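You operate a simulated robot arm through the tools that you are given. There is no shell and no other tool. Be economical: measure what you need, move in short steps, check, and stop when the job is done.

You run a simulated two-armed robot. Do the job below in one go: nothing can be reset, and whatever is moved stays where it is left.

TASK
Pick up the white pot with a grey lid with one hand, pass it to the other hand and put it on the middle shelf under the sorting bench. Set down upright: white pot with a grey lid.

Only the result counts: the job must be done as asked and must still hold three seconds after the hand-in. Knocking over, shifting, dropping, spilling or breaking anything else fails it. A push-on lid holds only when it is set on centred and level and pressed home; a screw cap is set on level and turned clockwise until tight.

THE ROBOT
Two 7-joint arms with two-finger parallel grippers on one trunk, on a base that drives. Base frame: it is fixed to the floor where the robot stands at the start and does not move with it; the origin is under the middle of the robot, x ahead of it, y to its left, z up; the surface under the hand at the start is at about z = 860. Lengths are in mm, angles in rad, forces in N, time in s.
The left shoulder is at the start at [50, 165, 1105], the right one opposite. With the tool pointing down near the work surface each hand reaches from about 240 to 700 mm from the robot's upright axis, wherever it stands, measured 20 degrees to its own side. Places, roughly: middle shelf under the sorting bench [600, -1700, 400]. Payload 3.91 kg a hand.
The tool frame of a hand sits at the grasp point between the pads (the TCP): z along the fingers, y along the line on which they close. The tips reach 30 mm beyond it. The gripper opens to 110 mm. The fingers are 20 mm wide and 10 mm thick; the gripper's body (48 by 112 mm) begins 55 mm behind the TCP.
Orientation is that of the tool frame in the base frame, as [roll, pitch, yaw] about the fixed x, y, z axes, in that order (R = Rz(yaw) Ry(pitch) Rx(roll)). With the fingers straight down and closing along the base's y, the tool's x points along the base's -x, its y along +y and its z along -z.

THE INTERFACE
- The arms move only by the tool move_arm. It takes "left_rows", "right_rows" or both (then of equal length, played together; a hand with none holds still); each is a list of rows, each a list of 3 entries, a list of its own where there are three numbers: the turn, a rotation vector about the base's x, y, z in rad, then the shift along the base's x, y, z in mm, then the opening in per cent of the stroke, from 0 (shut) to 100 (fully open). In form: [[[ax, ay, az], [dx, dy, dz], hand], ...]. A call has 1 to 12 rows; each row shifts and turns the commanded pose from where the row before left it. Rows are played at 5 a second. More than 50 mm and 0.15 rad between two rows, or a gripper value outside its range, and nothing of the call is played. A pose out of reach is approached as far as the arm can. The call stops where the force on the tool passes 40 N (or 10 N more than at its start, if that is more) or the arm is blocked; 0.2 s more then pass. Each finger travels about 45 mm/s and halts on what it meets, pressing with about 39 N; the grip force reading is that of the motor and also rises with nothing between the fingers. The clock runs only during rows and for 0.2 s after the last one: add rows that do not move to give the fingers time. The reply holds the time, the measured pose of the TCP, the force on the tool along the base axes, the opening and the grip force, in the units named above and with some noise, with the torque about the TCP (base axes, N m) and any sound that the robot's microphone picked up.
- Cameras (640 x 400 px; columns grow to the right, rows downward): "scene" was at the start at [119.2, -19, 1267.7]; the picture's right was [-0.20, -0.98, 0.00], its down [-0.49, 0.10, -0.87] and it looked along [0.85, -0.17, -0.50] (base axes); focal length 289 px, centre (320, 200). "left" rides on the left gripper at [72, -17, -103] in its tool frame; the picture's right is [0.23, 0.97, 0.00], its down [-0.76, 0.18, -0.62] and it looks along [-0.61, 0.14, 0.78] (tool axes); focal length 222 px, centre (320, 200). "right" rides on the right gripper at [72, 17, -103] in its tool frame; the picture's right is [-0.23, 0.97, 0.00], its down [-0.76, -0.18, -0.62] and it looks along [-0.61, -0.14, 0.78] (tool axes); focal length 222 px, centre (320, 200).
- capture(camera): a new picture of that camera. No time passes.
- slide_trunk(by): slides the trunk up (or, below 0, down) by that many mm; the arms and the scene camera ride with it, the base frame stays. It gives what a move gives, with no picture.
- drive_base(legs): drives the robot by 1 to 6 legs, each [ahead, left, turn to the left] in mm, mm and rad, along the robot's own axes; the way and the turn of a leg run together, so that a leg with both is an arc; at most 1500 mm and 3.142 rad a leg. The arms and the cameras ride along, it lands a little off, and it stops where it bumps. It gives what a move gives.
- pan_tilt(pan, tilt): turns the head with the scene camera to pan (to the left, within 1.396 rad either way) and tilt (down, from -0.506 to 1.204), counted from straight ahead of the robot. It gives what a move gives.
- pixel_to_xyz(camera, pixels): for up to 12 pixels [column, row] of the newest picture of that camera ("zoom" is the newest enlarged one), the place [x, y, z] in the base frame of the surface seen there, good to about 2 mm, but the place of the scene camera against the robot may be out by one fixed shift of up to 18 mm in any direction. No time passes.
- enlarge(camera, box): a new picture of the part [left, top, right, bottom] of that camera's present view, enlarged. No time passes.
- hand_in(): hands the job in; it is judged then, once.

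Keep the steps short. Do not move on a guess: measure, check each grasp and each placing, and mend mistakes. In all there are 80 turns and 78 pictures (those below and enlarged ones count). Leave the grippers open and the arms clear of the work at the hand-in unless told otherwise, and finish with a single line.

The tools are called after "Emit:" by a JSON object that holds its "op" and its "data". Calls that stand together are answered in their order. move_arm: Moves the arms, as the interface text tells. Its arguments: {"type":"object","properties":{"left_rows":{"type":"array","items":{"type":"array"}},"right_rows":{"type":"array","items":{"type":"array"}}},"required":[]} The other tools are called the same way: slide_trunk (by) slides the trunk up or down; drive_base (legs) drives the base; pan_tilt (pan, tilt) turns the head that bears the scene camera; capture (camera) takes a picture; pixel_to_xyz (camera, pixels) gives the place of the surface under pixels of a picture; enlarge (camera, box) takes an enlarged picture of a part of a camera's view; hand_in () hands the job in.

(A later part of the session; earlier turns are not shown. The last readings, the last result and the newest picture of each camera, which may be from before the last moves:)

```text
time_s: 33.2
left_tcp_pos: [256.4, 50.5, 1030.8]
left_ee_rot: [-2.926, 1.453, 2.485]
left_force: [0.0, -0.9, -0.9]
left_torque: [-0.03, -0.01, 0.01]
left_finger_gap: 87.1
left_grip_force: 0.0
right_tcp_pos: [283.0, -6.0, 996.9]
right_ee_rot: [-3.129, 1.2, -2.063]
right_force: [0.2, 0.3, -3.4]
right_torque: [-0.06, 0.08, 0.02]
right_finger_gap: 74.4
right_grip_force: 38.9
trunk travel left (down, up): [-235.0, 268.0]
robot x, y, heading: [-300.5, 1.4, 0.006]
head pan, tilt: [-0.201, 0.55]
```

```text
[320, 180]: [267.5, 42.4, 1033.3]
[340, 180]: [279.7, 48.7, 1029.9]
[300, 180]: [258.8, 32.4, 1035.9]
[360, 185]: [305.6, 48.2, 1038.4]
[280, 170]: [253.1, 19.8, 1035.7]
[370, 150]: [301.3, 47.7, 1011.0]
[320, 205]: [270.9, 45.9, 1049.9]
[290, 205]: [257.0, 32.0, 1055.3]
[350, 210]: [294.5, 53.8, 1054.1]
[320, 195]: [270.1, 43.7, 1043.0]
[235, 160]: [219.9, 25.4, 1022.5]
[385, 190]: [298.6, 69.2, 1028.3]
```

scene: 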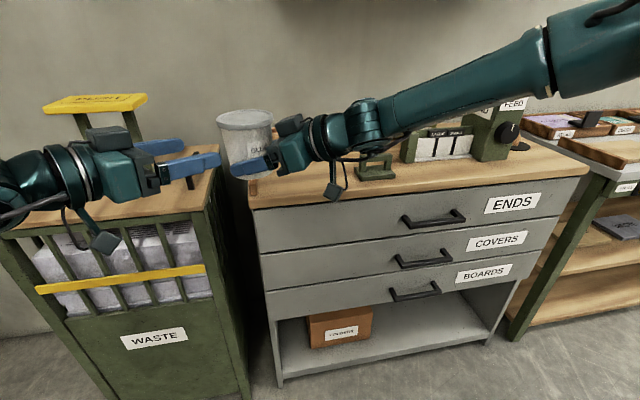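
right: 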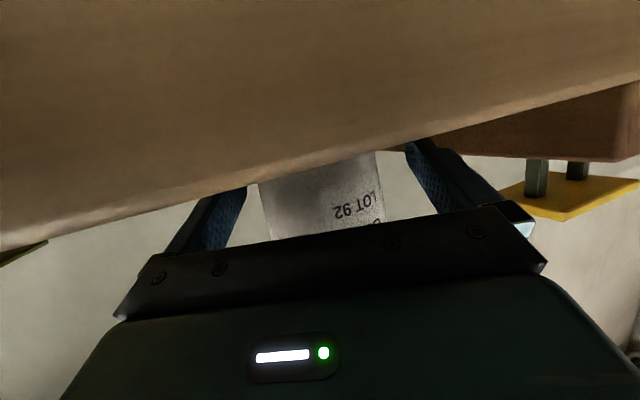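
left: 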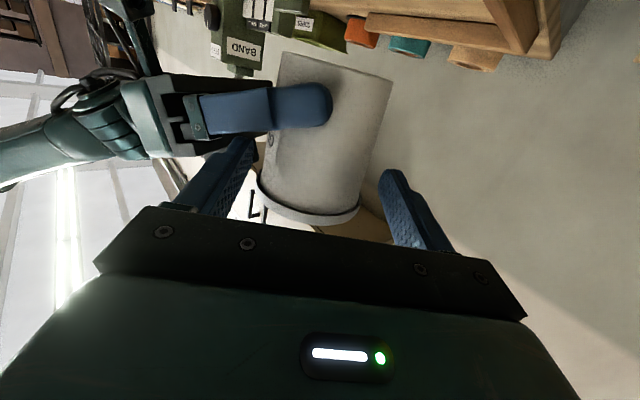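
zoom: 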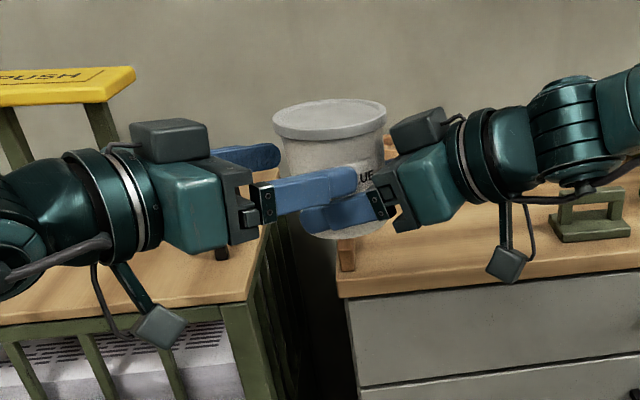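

The axis is (290.3, 12.5) with radius 37, so 35 mm remain. I'll go in slowly, still open.

Emit:
{"op": "move_arm", "data": {"left_rows": [[[0, 0, 0], [8, -8.6, 0], 79], [[0, 0, 0], [8, -8.6, 0], 79], [[0, 0, 0], [7.6, -8.5, 0], 79], [[0, 0, 0], [0, 0, 0], 79]]}}

Emit:
{"op": "capture", "data": {"camera": "left"}}

Emit:
{"op": "enlarge", "data": {"camera": "scene", "box": [140, 80, 340, 205]}}

```text
time_s: 34.2
left_tcp_pos: [281.6, 24.4, 1032.2]
left_ee_rot: [-2.927, 1.455, 2.483]
left_force: [-0.3, 0.8, 0.5]
left_torque: [-0.02, 0.01, 0.01]
left_finger_gap: 86.8
left_grip_force: 0.1
right_tcp_pos: [282.9, -5.0, 998.0]
right_ee_rot: [-3.132, 1.199, -2.064]
right_force: [0.0, -0.3, -4.1]
right_torque: [-0.07, 0.04, 0.0]
right_finger_gap: 74.2
right_grip_force: 38.7
trunk travel left (down, up): [-235.0, 268.0]
robot x, y, heading: [-299.5, -5.5, 0.007]
head pan, tilt: [-0.201, 0.55]
```

```text
46 pictures are left
```

left: 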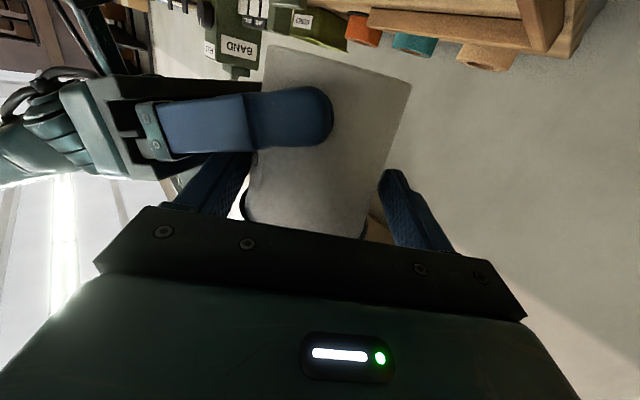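

```text
3.20 times, centred on (240, 142) of scene
```

zoom: 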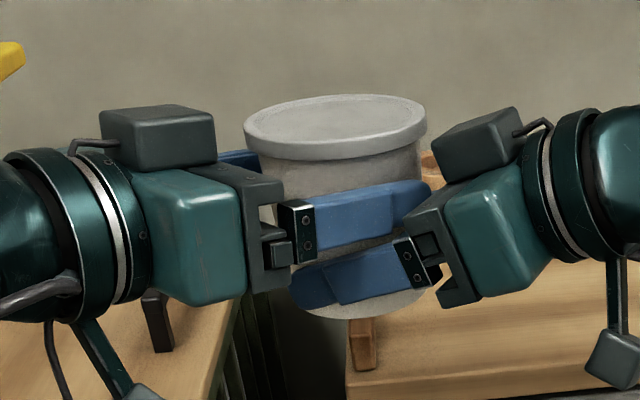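

There is no force on either hand, and the left fingers sit between the lid and the right fingers. Next I'll close the left hand on the body.

Emit:
{"op": "move_arm", "data": {"left_rows": [[[0, 0, 0], [0, 0, 0], 70], [[0, 0, 0], [0, 0, 0], 60], [[0, 0, 0], [0, 0, 0], 30], [[0, 0, 0], [0, 0, 0], 0], [[0, 0, 0], [0, 0, 0], 0], [[0, 0, 0], [0, 0, 0], 0]]}}

Emit:
{"op": "enlarge", "data": {"camera": "scene", "box": [140, 80, 340, 205]}}

```text
time_s: 35.6
left_tcp_pos: [279.9, 22.2, 1031.6]
left_ee_rot: [-2.91, 1.453, 2.492]
left_force: [-16.9, -14.1, 0.4]
left_torque: [-0.32, 0.31, -0.26]
left_finger_gap: 79.5
left_grip_force: 39.1
right_tcp_pos: [282.8, -6.0, 996.8]
right_ee_rot: [-3.127, 1.2, -2.066]
right_force: [16.0, 13.9, -4.7]
right_torque: [-0.2, 0.27, -0.26]
right_finger_gap: 74.5
right_grip_force: 39.6
trunk travel left (down, up): [-235.0, 268.0]
robot x, y, heading: [-299.1, -1.1, 0.01]
head pan, tilt: [-0.201, 0.55]
```

```text
3.20 times, centred on (240, 142) of scene
```

zoom: 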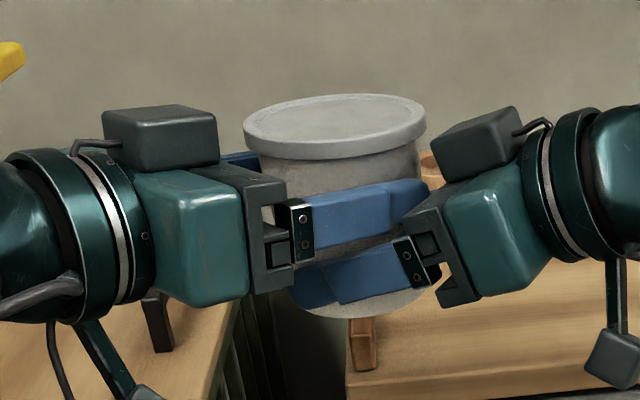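

Both hands hold it (left gap 79.5 mm at the wider part of the body, 39 N). The hands push sideways on each other with about 22 N. I'll ease the left hand 2 mm along that push to relax it.

Emit:
{"op": "move_arm", "data": {"left_rows": [[[0, 0, 0], [-1.2, -1, 0], 0], [[0, 0, 0], [0, 0, 0], 0]]}}

```text
time_s: 36.2
left_tcp_pos: [279.0, 22.6, 1031.5]
left_ee_rot: [-2.917, 1.454, 2.49]
left_force: [-10.1, -10.7, 2.4]
left_torque: [-0.6, 0.43, -0.84]
left_finger_gap: 79.2
left_grip_force: 38.8
right_tcp_pos: [281.1, -5.0, 997.6]
right_ee_rot: [-3.126, 1.201, -2.063]
right_force: [11.6, 11.5, -6.6]
right_torque: [0.14, -0.07, 0.54]
right_finger_gap: 74.7
right_grip_force: 39.4
trunk travel left (down, up): [-235.0, 268.0]
robot x, y, heading: [-298.3, -1.7, 0.001]
head pan, tilt: [-0.201, 0.55]
```

The push dropped to about 15 N, so I'll ease it by the same amount once more.

Emit:
{"op": "move_arm", "data": {"left_rows": [[[0, 0, 0], [-1.4, -1.2, 0], 0], [[0, 0, 0], [0, 0, 0], 0]]}}

```text
time_s: 36.8
left_tcp_pos: [278.3, 23.4, 1029.1]
left_ee_rot: [-2.93, 1.454, 2.482]
left_force: [-2.9, -7.2, 4.2]
left_torque: [-0.61, 0.5, -0.59]
left_finger_gap: 79.3
left_grip_force: 39.5
right_tcp_pos: [280.3, -6.3, 996.4]
right_ee_rot: [-3.128, 1.199, -2.063]
right_force: [1.8, 7.1, -8.1]
right_torque: [0.16, -0.41, 0.52]
right_finger_gap: 74.5
right_grip_force: 38.9
trunk travel left (down, up): [-235.0, 268.0]
robot x, y, heading: [-298.0, -2.9, 0.004]
head pan, tilt: [-0.201, 0.55]
```

The residual force is small now. I'll open the right hand to about 92 mm and hold it in place.

Emit:
{"op": "move_arm", "data": {"right_rows": [[[0, 0, 0], [0, 0, 0], 72], [[0, 0, 0], [0, 0, 0], 78], [[0, 0, 0], [0, 0, 0], 84], [[0, 0, 0], [0, 0, 0], 84]]}}

Emit:
{"op": "enlarge", "data": {"camera": "scene", "box": [140, 80, 340, 205]}}

```text
time_s: 37.8
left_tcp_pos: [278.5, 23.1, 1030.5]
left_ee_rot: [-2.923, 1.453, 2.485]
left_force: [-0.3, 0.6, 0.1]
left_torque: [0.1, 0.01, -0.03]
left_finger_gap: 79.1
left_grip_force: 39.0
right_tcp_pos: [283.2, -6.0, 998.0]
right_ee_rot: [-3.128, 1.201, -2.066]
right_force: [0.9, 0.4, -0.8]
right_torque: [-0.02, 0.01, 0.01]
right_finger_gap: 92.5
right_grip_force: 0.0
trunk travel left (down, up): [-235.0, 268.0]
robot x, y, heading: [-302.9, -0.3, 0.007]
head pan, tilt: [-0.201, 0.55]
```

```text
3.20 times, centred on (240, 142) of scene
```

zoom: 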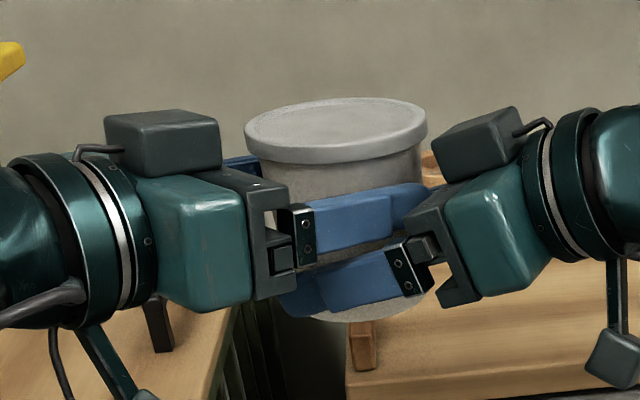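

The right hand is open and the pot stays in the left. I'll withdraw the right hand straight back in small steps and watch the forces.

Emit:
{"op": "move_arm", "data": {"right_rows": [[[0, 0, 0], [-7, -13, 0], 84], [[0, 0, 0], [-9.5, -17.6, 0], 84], [[0, 0, 0], [-14, -26, 0], 84], [[0, 0, 0], [-16, -32, 0], 84], [[0, 0, 0], [0, -45, 0], 84], [[0, 0, 0], [0, -45, 0], 84], [[0, 0, 0], [0, 0, 0], 84]]}}

Emit:
{"op": "capture", "data": {"camera": "scene"}}

Emit:
{"op": "capture", "data": {"camera": "right"}}

```text
time_s: 39.4
left_tcp_pos: [278.6, 22.4, 1030.6]
left_ee_rot: [-2.926, 1.451, 2.484]
left_force: [0.8, 0.6, 0.8]
left_torque: [0.05, 0.02, 0.03]
left_finger_gap: 79.1
left_grip_force: 38.5
right_tcp_pos: [242.1, -178.0, 996.9]
right_ee_rot: [-3.128, 1.205, -2.065]
right_force: [-0.5, 0.3, 0.2]
right_torque: [0.0, 0.02, 0.0]
right_finger_gap: 92.5
right_grip_force: 0.1
right hand out of reach, approached as far as the arm can: row 6
trunk travel left (down, up): [-235.0, 268.0]
robot x, y, heading: [-299.3, -2.2, 0.007]
head pan, tilt: [-0.201, 0.55]
```

```text
42 pictures are left
```

scene: 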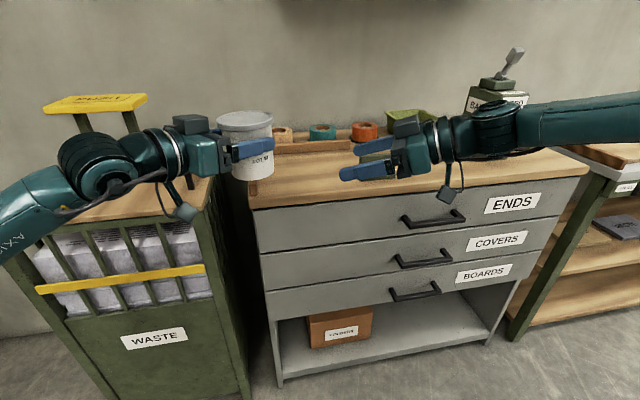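

```text
41 pictures are left
```

right: 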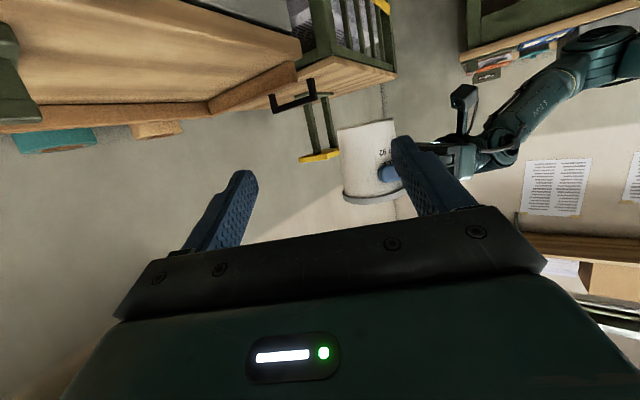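

The pass worked: the left hand holds the pot upright and the right hand is clear. Now I'll look to the right for the route and the shelf.

Emit:
{"op": "pan_tilt", "data": {"pan": -1.1, "tilt": 0.55}}

Emit:
{"op": "capture", "data": {"camera": "scene"}}

```text
time_s: 40.6
left_tcp_pos: [277.9, 21.8, 1029.1]
left_ee_rot: [-2.923, 1.451, 2.487]
left_force: [0.3, -0.1, 0.2]
left_torque: [0.06, 0.05, 0.0]
left_finger_gap: 79.2
left_grip_force: 38.9
right_tcp_pos: [244.0, -175.7, 996.8]
right_ee_rot: [-3.129, 1.204, -2.064]
right_force: [0.0, -0.4, -0.9]
right_torque: [0.03, -0.03, 0.01]
right_finger_gap: 92.3
right_grip_force: 0.0
trunk travel left (down, up): [-235.0, 268.0]
robot x, y, heading: [-298.9, -2.5, 0.011]
head pan, tilt: [-1.1, 0.55]
```

```text
40 pictures are left
```

scene: 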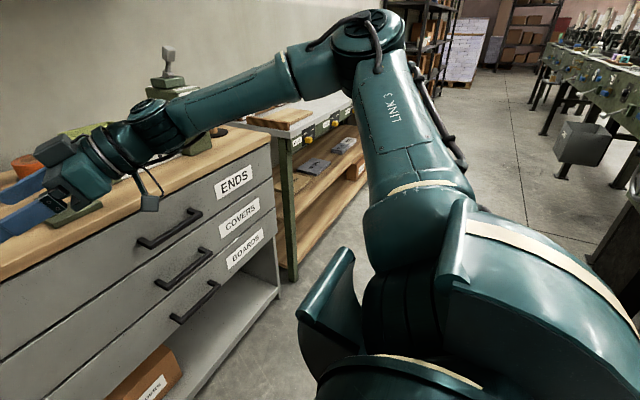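

The aisle to the right looks open. I'll measure the obstacles on the right ((610,260) black stand, (575,150) bin) and the sorting bench's legs and shelves ((290,200), (330,190)).

Emit:
{"op": "pixel_to_xyz", "data": {"camera": "scene", "pixels": [[620, 260], [580, 150], [540, 120], [515, 300], [290, 160], [283, 270], [330, 190], [320, 163], [345, 145], [310, 235], [270, 300], [345, 100]]}}

```text
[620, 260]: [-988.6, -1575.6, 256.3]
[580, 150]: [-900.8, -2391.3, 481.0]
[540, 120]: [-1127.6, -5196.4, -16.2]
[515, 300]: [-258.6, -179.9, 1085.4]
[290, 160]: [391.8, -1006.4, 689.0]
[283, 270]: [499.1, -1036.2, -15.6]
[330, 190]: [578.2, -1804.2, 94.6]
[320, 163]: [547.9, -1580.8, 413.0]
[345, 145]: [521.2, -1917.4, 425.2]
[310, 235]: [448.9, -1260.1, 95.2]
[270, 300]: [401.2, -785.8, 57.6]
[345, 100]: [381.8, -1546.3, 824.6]
```

The sorting bench front is at x≈390, spanning y from about -1000 past -1900, with the middle shelf near z≈400. The obstacles behind are beyond x<-900. I'll back 120 mm and drive 1500 mm right.

Emit:
{"op": "drive_base", "data": {"legs": [[-120, 0, 0], [0, -750, 0], [0, -750, 0]]}}

Emit:
{"op": "pan_tilt", "data": {"pan": -0.1, "tilt": 0.75}}

Emit:
{"op": "capture", "data": {"camera": "scene"}}

```text
time_s: 55.1
left_tcp_pos: [184.3, -1481.1, 1030.5]
left_ee_rot: [-2.925, 1.45, 2.499]
left_force: [-0.3, 0.5, 0.1]
left_torque: [0.07, 0.06, 0.03]
left_finger_gap: 78.9
left_grip_force: 39.1
right_tcp_pos: [150.7, -1680.8, 997.2]
right_ee_rot: [-3.13, 1.205, -2.051]
right_force: [0.6, -0.7, -0.1]
right_torque: [0.01, -0.03, -0.01]
right_finger_gap: 92.3
right_grip_force: 0.1
trunk travel left (down, up): [-235.0, 268.0]
robot x, y, heading: [-391.5, -1510.1, 0.019]
head pan, tilt: [-1.1, 0.55]
```

```text
time_s: 56.4
left_tcp_pos: [184.1, -1481.9, 1030.1]
left_ee_rot: [-2.924, 1.453, 2.499]
left_force: [-0.5, 0.1, -0.1]
left_torque: [0.08, 0.05, 0.0]
left_finger_gap: 78.6
left_grip_force: 39.1
right_tcp_pos: [150.8, -1680.4, 996.3]
right_ee_rot: [-3.128, 1.205, -2.05]
right_force: [-0.3, 0.3, 0.1]
right_torque: [-0.03, 0.01, 0.0]
right_finger_gap: 92.1
right_grip_force: 0.1
trunk travel left (down, up): [-235.0, 268.0]
robot x, y, heading: [-391.3, -1513.4, 0.022]
head pan, tilt: [-0.099, 0.75]
```

```text
39 pictures are left
```

scene: 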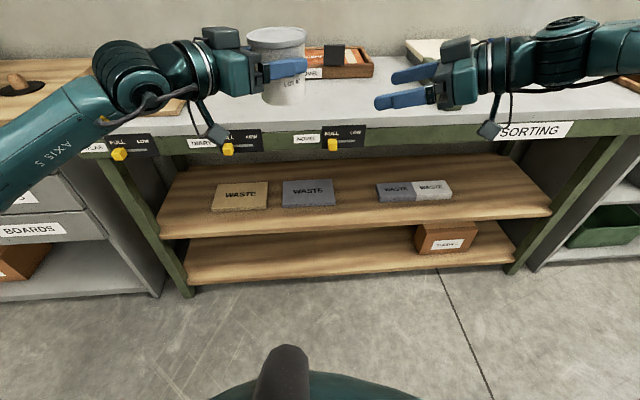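

I see the sorting bench with a middle shelf carrying flat WASTE blocks and a lower shelf. There is free space on the middle shelf at about (490,195), at (350,205), and along the front. I'll measure the shelf, its front edge, the blocks and the underside of the top.

Emit:
{"op": "pixel_to_xyz", "data": {"camera": "scene", "pixels": [[350, 218], [500, 210], [200, 230], [350, 200], [350, 160], [500, 190], [460, 170], [340, 205], [376, 200], [452, 200], [415, 182], [350, 145]]}}

Emit:
{"op": "pixel_to_xyz", "data": {"camera": "scene", "pixels": [[330, 205], [285, 207], [310, 190], [448, 180], [350, 133], [500, 140], [540, 200], [580, 150], [170, 215], [425, 155], [530, 170], [160, 190]]}}

Emit:
{"op": "enlarge", "data": {"camera": "scene", "box": [250, 120, 570, 280]}}

```text
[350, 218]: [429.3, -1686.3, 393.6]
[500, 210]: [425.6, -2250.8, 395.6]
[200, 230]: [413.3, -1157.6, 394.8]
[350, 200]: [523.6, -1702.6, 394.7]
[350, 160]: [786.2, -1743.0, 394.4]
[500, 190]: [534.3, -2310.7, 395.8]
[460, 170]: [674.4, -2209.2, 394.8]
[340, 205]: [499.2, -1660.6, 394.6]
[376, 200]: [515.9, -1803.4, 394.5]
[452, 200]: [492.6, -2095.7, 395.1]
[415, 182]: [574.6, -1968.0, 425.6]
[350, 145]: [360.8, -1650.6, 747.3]
```

```text
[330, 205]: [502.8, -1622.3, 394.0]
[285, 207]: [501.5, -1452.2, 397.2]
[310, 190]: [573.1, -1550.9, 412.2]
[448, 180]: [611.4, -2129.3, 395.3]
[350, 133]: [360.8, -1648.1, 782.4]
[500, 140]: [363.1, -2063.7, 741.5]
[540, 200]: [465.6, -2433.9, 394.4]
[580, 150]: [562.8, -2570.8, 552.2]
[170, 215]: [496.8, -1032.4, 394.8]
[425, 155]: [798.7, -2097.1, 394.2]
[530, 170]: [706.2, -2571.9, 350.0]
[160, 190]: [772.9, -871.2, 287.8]
```

```text
2.00 times, centred on (410, 200) of scene
```

zoom: 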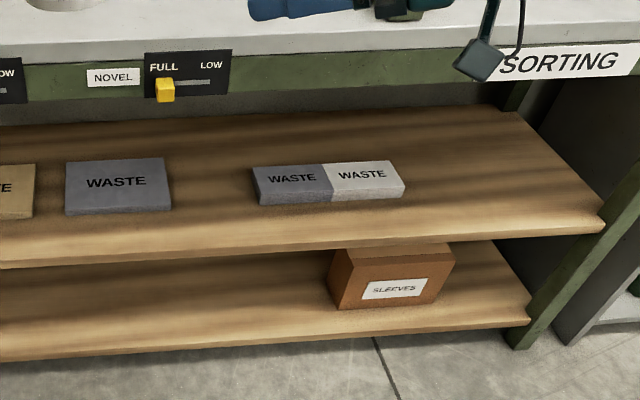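

The shelf lies at scene z≈395, or about 409 after the known ~15 mm offset. Its front edge is at x≈418, and the bench's apron underside is at about z≈745 with its front at x≈361. The free gap is between the blocks, y from about -1640 to -1803. I'll lower the trunk fully here, where the hands are clear of the bench.

Emit:
{"op": "slide_trunk", "data": {"by": -233}}

Emit:
{"op": "move_arm", "data": {"left_rows": [[[0, 0, 0.06], [20, 0, -25], 0], [[0, 0, 0.06], [20, 0, -30], 0], [[0, 0, 0.06], [10, 0, -30], 0], [[0, 0, 0], [10, 0, -30], 0], [[0, 0, 0], [10, 0, -30], 0], [[0, 0, 0], [0, 0, 0], 0]]}}

Emit:
{"op": "capture", "data": {"camera": "scene"}}

```text
time_s: 58.8
left_tcp_pos: [185.1, -1481.8, 797.2]
left_ee_rot: [-2.923, 1.452, 2.497]
left_force: [-1.0, 0.2, 0.4]
left_torque: [0.08, 0.06, -0.03]
left_finger_gap: 78.7
left_grip_force: 38.6
right_tcp_pos: [152.0, -1680.2, 764.1]
right_ee_rot: [-3.126, 1.205, -2.051]
right_force: [0.6, 0.9, 0.5]
right_torque: [0.02, 0.0, -0.02]
right_finger_gap: 92.2
right_grip_force: 0.0
trunk travel left (down, up): [-2.0, 501.0]
robot x, y, heading: [-393.6, -1511.5, 0.023]
head pan, tilt: [-0.099, 0.75]
```

```text
time_s: 60.2
left_tcp_pos: [254.1, -1481.1, 652.8]
left_ee_rot: [-2.925, 1.452, 2.676]
left_force: [0.2, 0.5, -0.7]
left_torque: [0.07, 0.05, -0.03]
left_finger_gap: 78.7
left_grip_force: 38.5
right_tcp_pos: [151.4, -1680.3, 764.3]
right_ee_rot: [-3.13, 1.205, -2.052]
right_force: [0.9, 0.6, -0.4]
right_torque: [0.0, -0.01, -0.01]
right_finger_gap: 92.5
right_grip_force: 0.0
trunk travel left (down, up): [-2.0, 501.0]
robot x, y, heading: [-390.7, -1508.8, 0.021]
head pan, tilt: [-0.099, 0.75]
```

```text
37 pictures are left
```

scene: 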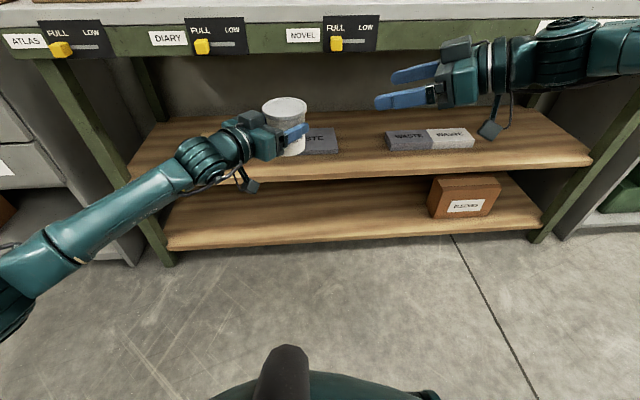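

The arm goes down well. I'll continue to z≈510 while yawing further toward straight ahead.

Emit:
{"op": "move_arm", "data": {"left_rows": [[[0, 0, 0.06], [4, 0, -28], 0], [[0, 0, 0.06], [4, 0, -28], 0], [[0, 0, 0.06], [4, 0, -28], 0], [[0, 0, 0.06], [4, 0, -28], 0], [[0, 0, 0.06], [4, 0, -28], 0], [[0, 0, 0], [0, 0, 0], 0]]}}

Emit:
{"op": "drive_base", "data": {"legs": [[0, -225, -0.02]]}}

Emit:
{"op": "capture", "data": {"camera": "scene"}}

```text
time_s: 61.6
left_tcp_pos: [297.6, -1452.0, 513.0]
left_ee_rot: [-2.848, 1.449, 3.031]
left_force: [-0.5, 0.2, -0.9]
left_torque: [0.05, 0.06, 0.07]
left_finger_gap: 78.6
left_grip_force: 39.4
left hand out of reach, approached as far as the arm can: row 4, 5
right_tcp_pos: [152.9, -1680.5, 763.7]
right_ee_rot: [-3.129, 1.204, -2.05]
right_force: [-0.8, 0.4, 0.2]
right_torque: [0.0, -0.02, 0.04]
right_finger_gap: 92.5
right_grip_force: 0.0
trunk travel left (down, up): [-2.0, 501.0]
robot x, y, heading: [-395.7, -1512.8, 0.021]
head pan, tilt: [-0.099, 0.75]
```

```text
time_s: 64.3
left_tcp_pos: [300.9, -1694.4, 513.8]
left_ee_rot: [-2.852, 1.449, 3.014]
left_force: [0.9, -0.1, 0.2]
left_torque: [0.02, 0.1, 0.0]
left_finger_gap: 78.8
left_grip_force: 39.2
right_tcp_pos: [151.4, -1920.3, 764.2]
right_ee_rot: [-3.126, 1.204, -2.065]
right_force: [-0.7, 0.2, 0.6]
right_torque: [0.03, 0.01, 0.0]
right_finger_gap: 92.8
right_grip_force: 0.1
trunk travel left (down, up): [-2.0, 501.0]
robot x, y, heading: [-388.8, -1742.4, 0.003]
head pan, tilt: [-0.099, 0.75]
```

```text
36 pictures are left
```

scene: 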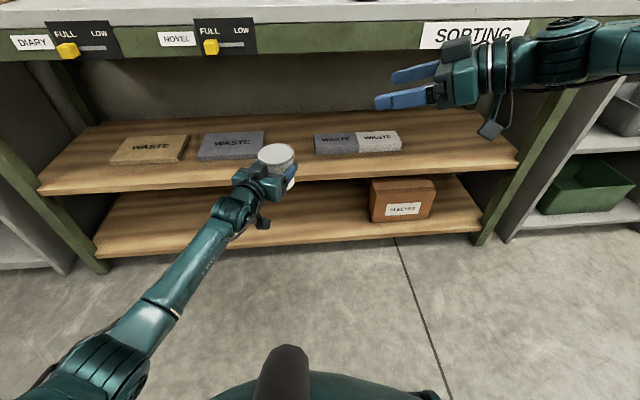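

The hand is at heading -24° with the same pitch and roll as at the grasp. I'll check the pot's uprightness by measuring its lid.

Emit:
{"op": "enlarge", "data": {"camera": "scene", "box": [220, 120, 340, 220]}}

Emit:
{"op": "capture", "data": {"camera": "left"}}

```text
4.00 times, centred on (280, 170) of scene
```

zoom: 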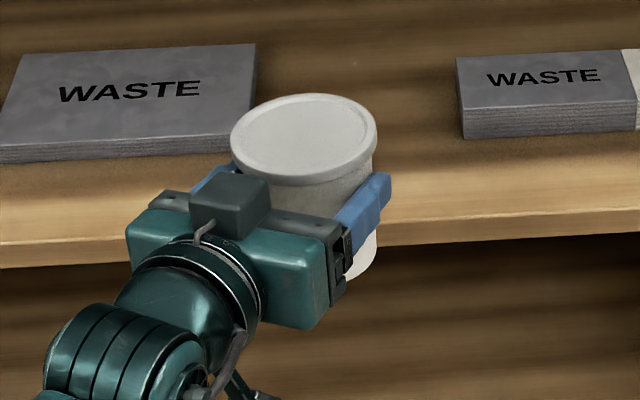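

```text
34 pictures are left
```

left: 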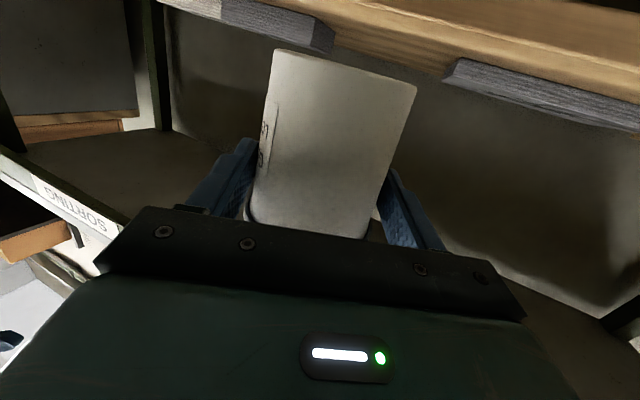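

Emit:
{"op": "pixel_to_xyz", "data": {"camera": "zoom", "pixels": [[305, 105], [305, 168], [245, 135], [362, 130], [270, 112], [345, 155], [262, 158], [345, 108], [305, 137], [225, 90], [480, 85], [300, 225]]}}

Emit:
{"op": "pixel_to_xyz", "data": {"camera": "left", "pixels": [[345, 60], [340, 130], [335, 200], [300, 130], [380, 130], [290, 55], [400, 82], [400, 60], [420, 40], [470, 90], [330, 45], [560, 85]]}}

```text
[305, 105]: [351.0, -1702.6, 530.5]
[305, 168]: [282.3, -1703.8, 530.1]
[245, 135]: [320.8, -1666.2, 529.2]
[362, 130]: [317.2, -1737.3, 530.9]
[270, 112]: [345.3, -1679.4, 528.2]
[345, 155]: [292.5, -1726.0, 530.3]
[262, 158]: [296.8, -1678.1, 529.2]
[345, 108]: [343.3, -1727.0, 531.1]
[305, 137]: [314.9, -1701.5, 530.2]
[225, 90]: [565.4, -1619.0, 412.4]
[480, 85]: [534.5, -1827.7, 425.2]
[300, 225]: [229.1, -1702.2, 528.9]
```

```text
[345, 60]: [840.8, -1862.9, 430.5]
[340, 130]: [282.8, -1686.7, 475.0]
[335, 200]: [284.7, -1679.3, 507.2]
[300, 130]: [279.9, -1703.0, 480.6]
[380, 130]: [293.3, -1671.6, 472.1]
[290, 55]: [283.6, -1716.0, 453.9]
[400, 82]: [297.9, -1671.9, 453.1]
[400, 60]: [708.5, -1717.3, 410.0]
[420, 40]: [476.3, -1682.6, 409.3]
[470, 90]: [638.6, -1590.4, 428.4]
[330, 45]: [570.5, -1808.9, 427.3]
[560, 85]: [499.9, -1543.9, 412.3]
```

The lid slopes only 1.4° (lower toward +y), its centre is at (315,-1702), and its bottom is 62 mm below the TCP. The left camera puts the shelf at z=409.5. The target is the pot axis at about (488,-1718) between the blocks, with TCP z≈471.5. I'll level the tilt and drive forward 110 mm, with the pot bottom 42 mm above the shelf.

Emit:
{"op": "move_arm", "data": {"left_rows": [[[0.024, 0, 0], [0, 0, 3], 0], [[0, 0, 0], [0, 0, 0], 0]]}}

Emit:
{"op": "drive_base", "data": {"legs": [[110, -10, 0]]}}

Emit:
{"op": "enlarge", "data": {"camera": "scene", "box": [180, 80, 400, 260]}}

```text
time_s: 64.9
left_tcp_pos: [301.3, -1693.2, 515.2]
left_ee_rot: [-3.024, 1.44, 2.84]
left_force: [-0.2, -0.7, -0.7]
left_torque: [0.07, 0.05, -0.03]
left_finger_gap: 78.7
left_grip_force: 38.9
right_tcp_pos: [153.5, -1918.4, 764.3]
right_ee_rot: [-3.126, 1.204, -2.062]
right_force: [0.8, -0.8, 0.1]
right_torque: [0.01, 0.01, 0.0]
right_finger_gap: 92.4
right_grip_force: 0.1
trunk travel left (down, up): [-2.0, 501.0]
robot x, y, heading: [-388.3, -1741.7, 0.003]
head pan, tilt: [-0.099, 0.75]
```

```text
time_s: 66.1
left_tcp_pos: [410.8, -1699.3, 515.8]
left_ee_rot: [-3.021, 1.442, 2.844]
left_force: [0.0, -0.2, 1.0]
left_torque: [0.03, 0.03, -0.03]
left_finger_gap: 78.3
left_grip_force: 39.3
right_tcp_pos: [261.3, -1926.0, 763.6]
right_ee_rot: [-3.127, 1.205, -2.059]
right_force: [1.2, -1.1, 0.4]
right_torque: [0.01, -0.02, -0.04]
right_finger_gap: 92.4
right_grip_force: 0.0
trunk travel left (down, up): [-2.0, 501.0]
robot x, y, heading: [-282.3, -1752.3, 0.012]
head pan, tilt: [-0.099, 0.75]
```

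```text
2.22 times, centred on (290, 170) of scene
```

zoom: 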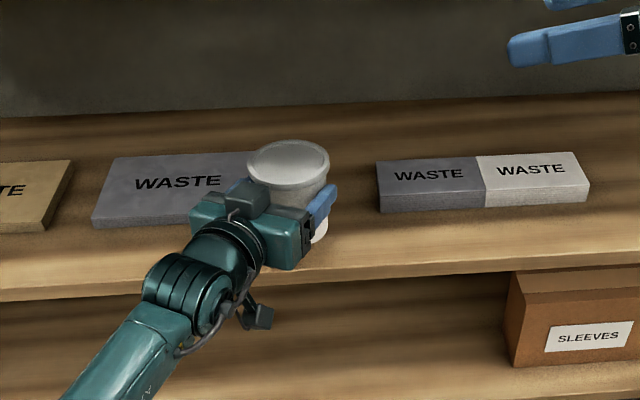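

The lid is clear of the blocks. I'll measure the lid and the block corners once more from here.

Emit:
{"op": "pixel_to_xyz", "data": {"camera": "zoom", "pixels": [[288, 146], [288, 178], [252, 160], [324, 160], [288, 162], [382, 208], [382, 185], [378, 162], [248, 156], [235, 168], [92, 222], [340, 272]]}}

```text
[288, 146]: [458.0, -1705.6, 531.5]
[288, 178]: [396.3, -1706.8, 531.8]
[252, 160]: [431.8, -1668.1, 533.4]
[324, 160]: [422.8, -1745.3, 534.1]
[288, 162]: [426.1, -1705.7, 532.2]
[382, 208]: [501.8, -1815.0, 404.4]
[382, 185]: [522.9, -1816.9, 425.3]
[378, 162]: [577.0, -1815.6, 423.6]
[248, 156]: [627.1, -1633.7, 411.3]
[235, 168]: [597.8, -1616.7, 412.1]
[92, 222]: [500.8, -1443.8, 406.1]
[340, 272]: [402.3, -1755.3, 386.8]
```

The lid is level now (within 0.7 mm across). The blocks' edges are at y≈-1634 and -1813, so I'll move the pot (+62,-16) to the middle of the gap, then lower 32 mm of the 44 mm.

Emit:
{"op": "move_arm", "data": {"left_rows": [[[0, 0, 0], [20.7, -5.3, 0], 0], [[0, 0, 0], [20.7, -5.3, 0], 0], [[0, 0, 0], [20.6, -5.4, 0], 0], [[0, 0, 0], [0, 0, -16], 0], [[0, 0, 0], [0, 0, -16], 0], [[0, 0, 0], [0, 0, 0], 0]]}}

Emit:
{"op": "enlarge", "data": {"camera": "scene", "box": [180, 80, 400, 260]}}

Emit:
{"op": "capture", "data": {"camera": "left"}}

```text
time_s: 67.5
left_tcp_pos: [472.7, -1715.2, 483.1]
left_ee_rot: [-3.02, 1.444, 2.846]
left_force: [-0.2, 0.1, 0.4]
left_torque: [0.01, 0.09, 0.0]
left_finger_gap: 78.8
left_grip_force: 39.0
right_tcp_pos: [262.5, -1925.4, 763.9]
right_ee_rot: [-3.128, 1.205, -2.058]
right_force: [-0.3, 0.3, -0.3]
right_torque: [0.02, 0.03, 0.01]
right_finger_gap: 92.5
right_grip_force: 0.1
trunk travel left (down, up): [-2.0, 501.0]
robot x, y, heading: [-284.0, -1750.8, 0.012]
head pan, tilt: [-0.099, 0.75]
```

```text
2.22 times, centred on (290, 170) of scene
```

zoom: 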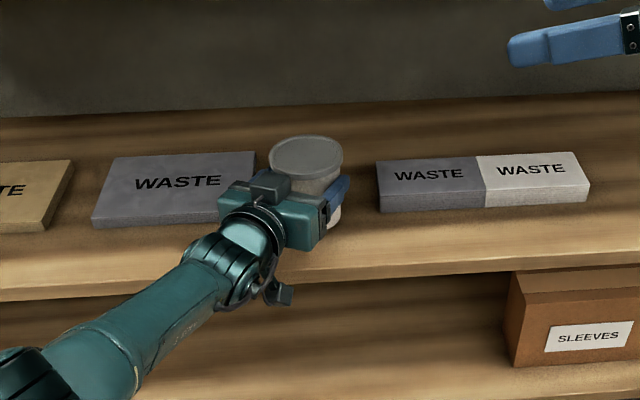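

```text
31 pictures are left
```

left: 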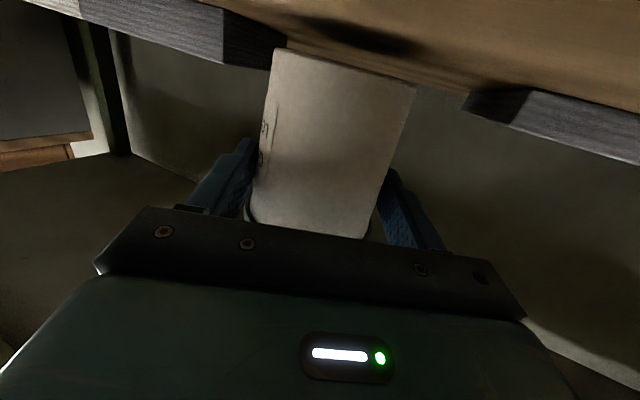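

The pot is over the gap, about 11 mm up. I'll lower it in 2 mm rows to touch the shelf.

Emit:
{"op": "move_arm", "data": {"left_rows": [[[0, 0, 0], [0, 0, -3], 0], [[0, 0, 0], [0, 0, -3], 0], [[0, 0, 0], [0, 0, -2], 0], [[0, 0, 0], [0, 0, -1.5], 0], [[0, 0, 0], [0, 0, 0], 0]]}}

Emit:
{"op": "enlarge", "data": {"camera": "left", "box": [220, 20, 460, 170]}}

```text
time_s: 68.7
left_tcp_pos: [471.4, -1714.5, 479.8]
left_ee_rot: [-3.022, 1.442, 2.842]
left_force: [-0.4, 0.8, 0.7]
left_torque: [0.04, 0.1, 0.01]
left_finger_gap: 78.8
left_grip_force: 38.5
left hand out of reach, approached as far as the arm can: row 2, 4
right_tcp_pos: [261.1, -1926.7, 763.8]
right_ee_rot: [-3.128, 1.203, -2.061]
right_force: [0.3, -0.4, 0.2]
right_torque: [0.02, -0.01, 0.02]
right_finger_gap: 92.3
right_grip_force: 0.0
trunk travel left (down, up): [-2.0, 501.0]
robot x, y, heading: [-278.9, -1756.0, 0.012]
head pan, tilt: [-0.099, 0.75]
```

```text
2.67 times, centred on (340, 95) of left
```

zoom: 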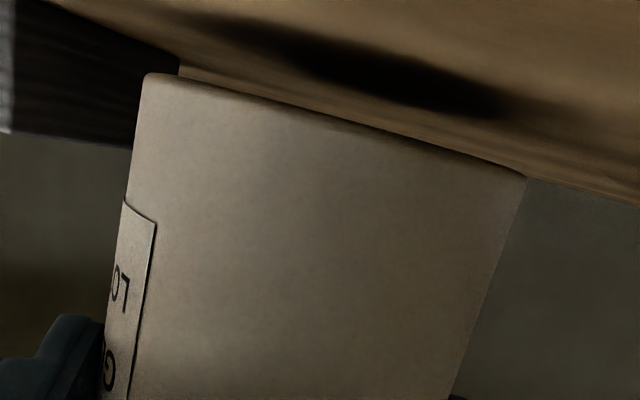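

The arm hit a joint limit at z≈480, with about 8 mm still to go. These limits eased before when the hand pointed more inward, so I'll yaw it 0.15 rad that way around the pot and lower again.

Emit:
{"op": "move_arm", "data": {"left_rows": [[[0, 0, -0.075], [0.6, 1.1, 1], 0], [[0, 0, -0.075], [0.6, 1.1, 0], 0], [[0, 0, 0], [0, 0, -3], 0], [[0, 0, 0], [0, 0, -2], 0], [[0, 0, 0], [0, 0, -2], 0], [[0, 0, 0], [0, 0, 0], 0]]}}

Emit:
{"op": "enlarge", "data": {"camera": "left", "box": [220, 20, 460, 170]}}

```text
time_s: 70.1
left_tcp_pos: [466.4, -1711.5, 488.9]
left_ee_rot: [-3.017, 1.441, 2.696]
left_force: [0.5, 0.2, 1.0]
left_torque: [0.06, 0.08, -0.02]
left_finger_gap: 78.6
left_grip_force: 39.2
left hand out of reach, approached as far as the arm can: row 1, 2
right_tcp_pos: [261.6, -1927.3, 764.3]
right_ee_rot: [-3.126, 1.203, -2.06]
right_force: [-0.2, -0.7, 0.7]
right_torque: [0.01, 0.02, 0.02]
right_finger_gap: 92.4
right_grip_force: 0.0
trunk travel left (down, up): [-2.0, 501.0]
robot x, y, heading: [-282.5, -1753.0, 0.013]
head pan, tilt: [-0.099, 0.75]
```

```text
2.67 times, centred on (340, 95) of left
```

zoom: 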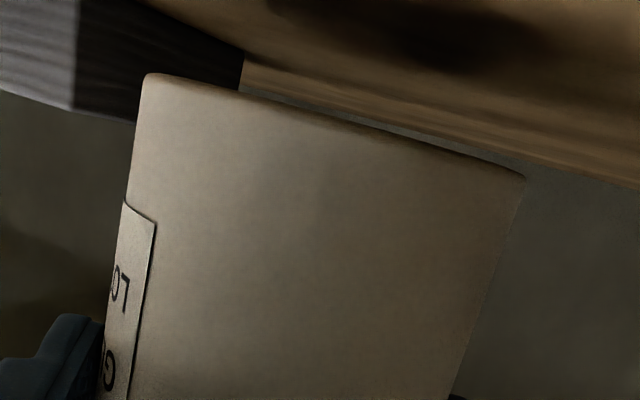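

Yawing raised the hand, so this is the arm's outer reach: the base has to come closer. I'll pull the left hand back 40 mm, pull the right hand back from the apron too, and then drive forward 45 mm.

Emit:
{"op": "move_arm", "data": {"left_rows": [[[0, 0, 0], [-14, 0, 2], 0], [[0, 0, 0], [-13, 0, 1], 0], [[0, 0, 0], [-13, 0, 0], 0], [[0, 0, 0], [0, 0, 0], 0]], "right_rows": [[[0, 0, 0], [-25, -10, 10], 84], [[0, 0, 0], [-25, -10, 10], 84], [[0, 0, 0], [-20, -10, 10], 84], [[0, 0, 0], [0, 0, 0], 84]]}}

```text
time_s: 71.1
left_tcp_pos: [429.7, -1711.7, 487.8]
left_ee_rot: [-3.023, 1.443, 2.691]
left_force: [-0.3, 0.3, 0.2]
left_torque: [0.0, 0.05, 0.04]
left_finger_gap: 78.5
left_grip_force: 39.2
right_tcp_pos: [237.9, -1902.5, 771.2]
right_ee_rot: [-3.131, 1.208, -2.059]
right_force: [-0.1, -0.6, 0.4]
right_torque: [-0.02, -0.02, -0.01]
right_finger_gap: 92.3
right_grip_force: 0.1
right hand out of reach, approached as far as the arm can: row 1, 2, 3
trunk travel left (down, up): [-2.0, 501.0]
robot x, y, heading: [-278.3, -1755.5, 0.011]
head pan, tilt: [-0.099, 0.75]
```

The right hand only came back to x=238. Closing its empty fingers narrows it, leaving over 40 mm to the apron after the drive. Then I'll go forward 45 mm.

Emit:
{"op": "move_arm", "data": {"right_rows": [[[0, 0, 0], [0, 0, 0], 40], [[0, 0, 0], [0, 0, 0], 20], [[0, 0, 0], [0, 0, 0], 10], [[0, 0, 0], [0, 0, 0], 10], [[0, 0, 0], [0, 0, 0], 10]]}}

Emit:
{"op": "drive_base", "data": {"legs": [[45, -8, 0]]}}

Emit:
{"op": "capture", "data": {"camera": "scene"}}

```text
time_s: 72.3
left_tcp_pos: [430.3, -1711.9, 488.3]
left_ee_rot: [-3.018, 1.443, 2.696]
left_force: [1.5, -0.3, 0.0]
left_torque: [0.03, 0.07, 0.03]
left_finger_gap: 78.5
left_grip_force: 39.4
right_tcp_pos: [238.3, -1902.8, 770.1]
right_ee_rot: [-3.128, 1.207, -2.059]
right_force: [1.1, -0.2, 0.6]
right_torque: [0.03, -0.03, -0.01]
right_finger_gap: 11.1
right_grip_force: 0.1
trunk travel left (down, up): [-2.0, 501.0]
robot x, y, heading: [-281.2, -1753.9, 0.009]
head pan, tilt: [-0.099, 0.75]
```

```text
time_s: 73.2
left_tcp_pos: [475.1, -1719.3, 487.3]
left_ee_rot: [-3.021, 1.443, 2.694]
left_force: [-0.6, -0.3, -1.2]
left_torque: [0.05, 0.08, 0.01]
left_finger_gap: 78.5
left_grip_force: 39.6
right_tcp_pos: [282.9, -1910.4, 769.9]
right_ee_rot: [-3.127, 1.207, -2.059]
right_force: [-0.6, 0.1, 0.1]
right_torque: [-0.03, 0.0, 0.04]
right_finger_gap: 11.1
right_grip_force: 0.1
trunk travel left (down, up): [-2.0, 501.0]
robot x, y, heading: [-233.1, -1757.8, 0.009]
head pan, tilt: [-0.099, 0.75]
```

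```text
28 pictures are left
```

scene: 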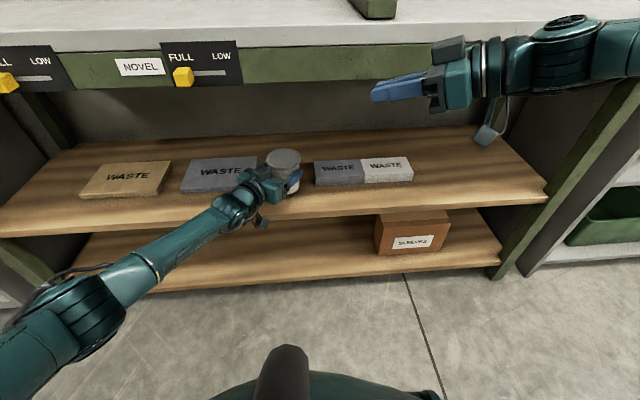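

The pot axis should be near (488,-1728), still in the gap and about 16 mm up. I'll check lid level and spacing once more.

Emit:
{"op": "enlarge", "data": {"camera": "scene", "box": [220, 120, 360, 220]}}

```text
4.00 times, centred on (290, 170) of scene
```

zoom: 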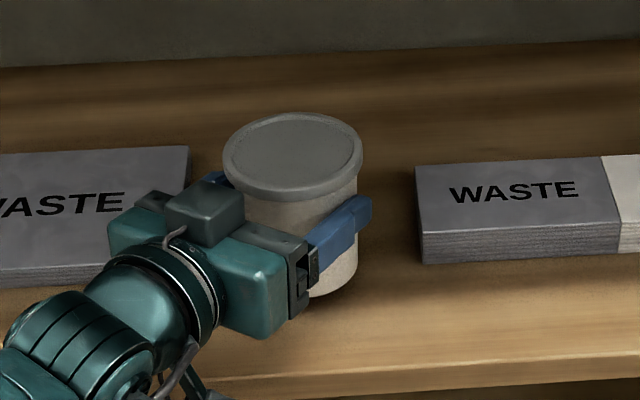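

Emit:
{"op": "pixel_to_xyz", "data": {"camera": "zoom", "pixels": [[292, 122], [292, 180], [236, 152], [350, 148], [292, 152], [425, 255], [186, 165], [250, 128], [335, 176], [335, 125], [250, 178], [400, 320]]}}

Emit:
{"op": "move_arm", "data": {"left_rows": [[[0, 0, 0], [0, 0, -4], 0], [[0, 0, 0], [0, 0, -4], 0], [[0, 0, 0], [0, 0, -3], 0], [[0, 0, 0], [0, 0, 0], 0]]}}

```text
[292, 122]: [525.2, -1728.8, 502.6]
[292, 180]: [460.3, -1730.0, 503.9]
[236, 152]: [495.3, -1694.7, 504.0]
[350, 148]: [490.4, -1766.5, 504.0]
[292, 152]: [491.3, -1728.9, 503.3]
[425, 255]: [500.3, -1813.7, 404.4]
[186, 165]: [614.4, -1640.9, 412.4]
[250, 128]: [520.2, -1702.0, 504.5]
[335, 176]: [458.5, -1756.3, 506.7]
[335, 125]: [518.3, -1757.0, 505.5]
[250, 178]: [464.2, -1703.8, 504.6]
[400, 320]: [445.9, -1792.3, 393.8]
```

```text
time_s: 74.2
left_tcp_pos: [474.0, -1718.9, 476.6]
left_ee_rot: [-3.02, 1.441, 2.695]
left_force: [0.2, 1.0, -0.3]
left_torque: [0.03, 0.1, -0.02]
left_finger_gap: 78.6
left_grip_force: 38.6
right_tcp_pos: [284.9, -1910.4, 770.5]
right_ee_rot: [-3.131, 1.206, -2.059]
right_force: [0.3, 0.0, 0.3]
right_torque: [-0.02, 0.03, 0.0]
right_finger_gap: 11.0
right_grip_force: 0.1
trunk travel left (down, up): [-2.0, 501.0]
robot x, y, heading: [-235.1, -1763.7, 0.01]
head pan, tilt: [-0.099, 0.75]
```

The lid is level, centred at (491,-1729), and mid-gap. I have 5 mm to go, so I'll lower it in 1.5 mm rows to feel the contact.

Emit:
{"op": "move_arm", "data": {"left_rows": [[[0, 0, 0], [0, 0, -1.5], 0], [[0, 0, 0], [0, 0, -1.5], 0], [[0, 0, 0], [0, 0, -1.5], 0], [[0, 0, 0], [0, 0, -1], 0], [[0, 0, 0], [0, 0, 0], 0]]}}

Emit:
{"op": "enlarge", "data": {"camera": "left", "box": [220, 20, 460, 170]}}

```text
time_s: 75.4
left_tcp_pos: [476.2, -1720.4, 473.0]
left_ee_rot: [-3.025, 1.443, 2.689]
left_force: [0.5, 0.9, 0.5]
left_torque: [0.11, -0.05, -0.02]
left_finger_gap: 78.7
left_grip_force: 38.8
right_tcp_pos: [282.5, -1911.5, 771.8]
right_ee_rot: [-3.126, 1.206, -2.06]
right_force: [1.3, 0.5, 0.0]
right_torque: [-0.05, -0.01, -0.01]
right_finger_gap: 10.9
right_grip_force: 0.2
trunk travel left (down, up): [-2.0, 501.0]
robot x, y, heading: [-234.7, -1759.5, 0.011]
head pan, tilt: [-0.099, 0.75]
```

```text
2.67 times, centred on (340, 95) of left
```

zoom: 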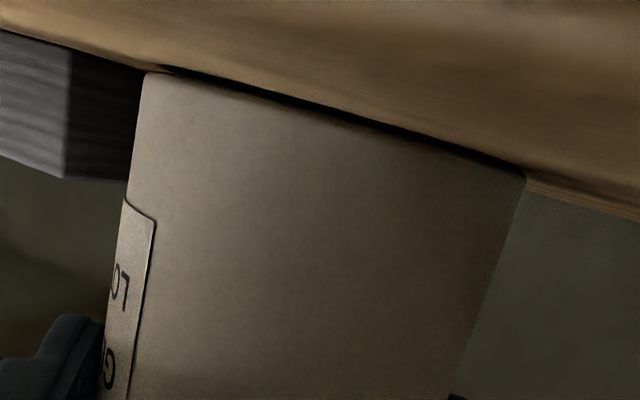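

The contact shadow is closing, and there is no force yet. I'll lower 1 mm per row further.

Emit:
{"op": "move_arm", "data": {"left_rows": [[[0, 0, 0], [0, 0, -1], 0], [[0, 0, 0], [0, 0, -1], 0], [[0, 0, 0], [0, 0, 0], 0]]}}

```text
time_s: 76.2
left_tcp_pos: [475.1, -1719.7, 471.4]
left_ee_rot: [-3.031, 1.445, 2.683]
left_force: [3.1, -0.2, 5.3]
left_torque: [0.23, -0.49, -0.05]
left_finger_gap: 78.7
left_grip_force: 38.7
right_tcp_pos: [283.8, -1910.7, 772.0]
right_ee_rot: [-3.127, 1.207, -2.059]
right_force: [0.1, 0.3, -0.2]
right_torque: [0.03, -0.02, 0.0]
right_finger_gap: 11.2
right_grip_force: 0.1
trunk travel left (down, up): [-2.0, 501.0]
robot x, y, heading: [-239.2, -1763.0, 0.011]
head pan, tilt: [-0.099, 0.75]
```

The upward force is 5.3 N, so the pot is on the shelf. I'll open the left hand gradually to about 96 mm.

Emit:
{"op": "move_arm", "data": {"left_rows": [[[0, 0, 0], [0, 0, -0.5], 0], [[0, 0, 0], [0, 0, 0], 73], [[0, 0, 0], [0, 0, 0], 76], [[0, 0, 0], [0, 0, 0], 80], [[0, 0, 0], [0, 0, 0], 87], [[0, 0, 0], [0, 0, 0], 87]]}}

Emit:
{"op": "enlarge", "data": {"camera": "scene", "box": [220, 120, 360, 220]}}

Emit:
{"op": "capture", "data": {"camera": "left"}}

```text
time_s: 77.6
left_tcp_pos: [474.3, -1720.0, 468.9]
left_ee_rot: [-3.021, 1.442, 2.691]
left_force: [-0.1, -0.3, -0.6]
left_torque: [0.01, 0.02, -0.03]
left_finger_gap: 95.5
left_grip_force: 0.1
right_tcp_pos: [283.5, -1911.4, 770.7]
right_ee_rot: [-3.126, 1.204, -2.06]
right_force: [0.2, 1.0, 0.2]
right_torque: [-0.01, -0.03, 0.02]
right_finger_gap: 11.0
right_grip_force: 0.0
trunk travel left (down, up): [-2.0, 501.0]
robot x, y, heading: [-234.8, -1761.9, 0.015]
head pan, tilt: [-0.099, 0.75]
```

```text
4.00 times, centred on (290, 170) of scene
```

zoom: 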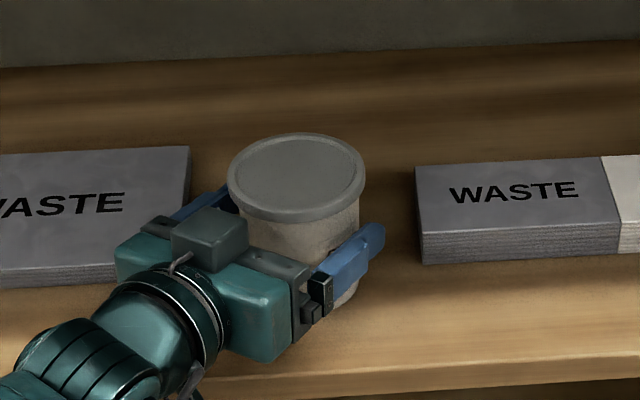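

```text
24 pictures are left
```

left: 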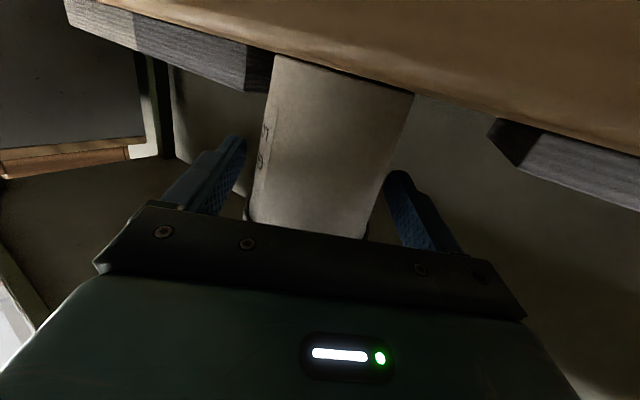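

Both fingers are clear and the pot stands on the shelf. I'll withdraw straight back along the hand's axis.

Emit:
{"op": "move_arm", "data": {"left_rows": [[[0, 0, 0], [-8.4, 5.4, 0], 87], [[0, 0, 0], [-12.6, 8.1, 0], 87], [[0, 0, 0], [-21, 13.5, 0], 87], [[0, 0, 0], [-25, 16, 0], 87], [[0, 0, 0], [-30, 19, 0], 87], [[0, 0, 0], [0, 0, 0], 87]]}}

Emit:
{"op": "enlarge", "data": {"camera": "scene", "box": [200, 110, 360, 230]}}

```text
time_s: 79.0
left_tcp_pos: [377.7, -1656.7, 468.5]
left_ee_rot: [-3.022, 1.441, 2.691]
left_force: [0.4, 0.5, 0.2]
left_torque: [0.01, -0.02, -0.01]
left_finger_gap: 95.6
left_grip_force: 0.2
right_tcp_pos: [283.8, -1910.5, 772.2]
right_ee_rot: [-3.127, 1.206, -2.06]
right_force: [0.7, -0.1, 0.2]
right_torque: [-0.01, 0.0, -0.02]
right_finger_gap: 10.8
right_grip_force: 0.0
trunk travel left (down, up): [-2.0, 501.0]
robot x, y, heading: [-235.0, -1763.1, 0.01]
head pan, tilt: [-0.099, 0.75]
```

```text
3.33 times, centred on (280, 170) of scene
```

zoom: 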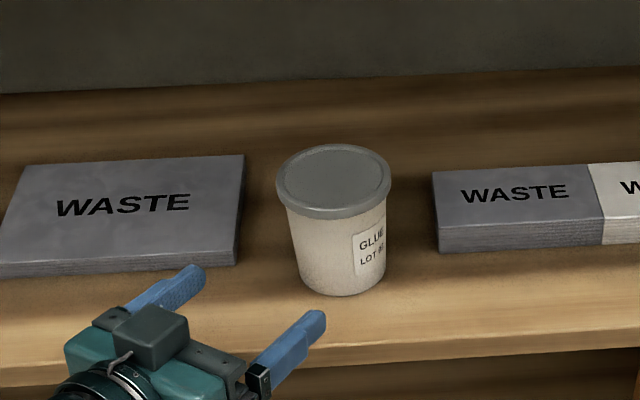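

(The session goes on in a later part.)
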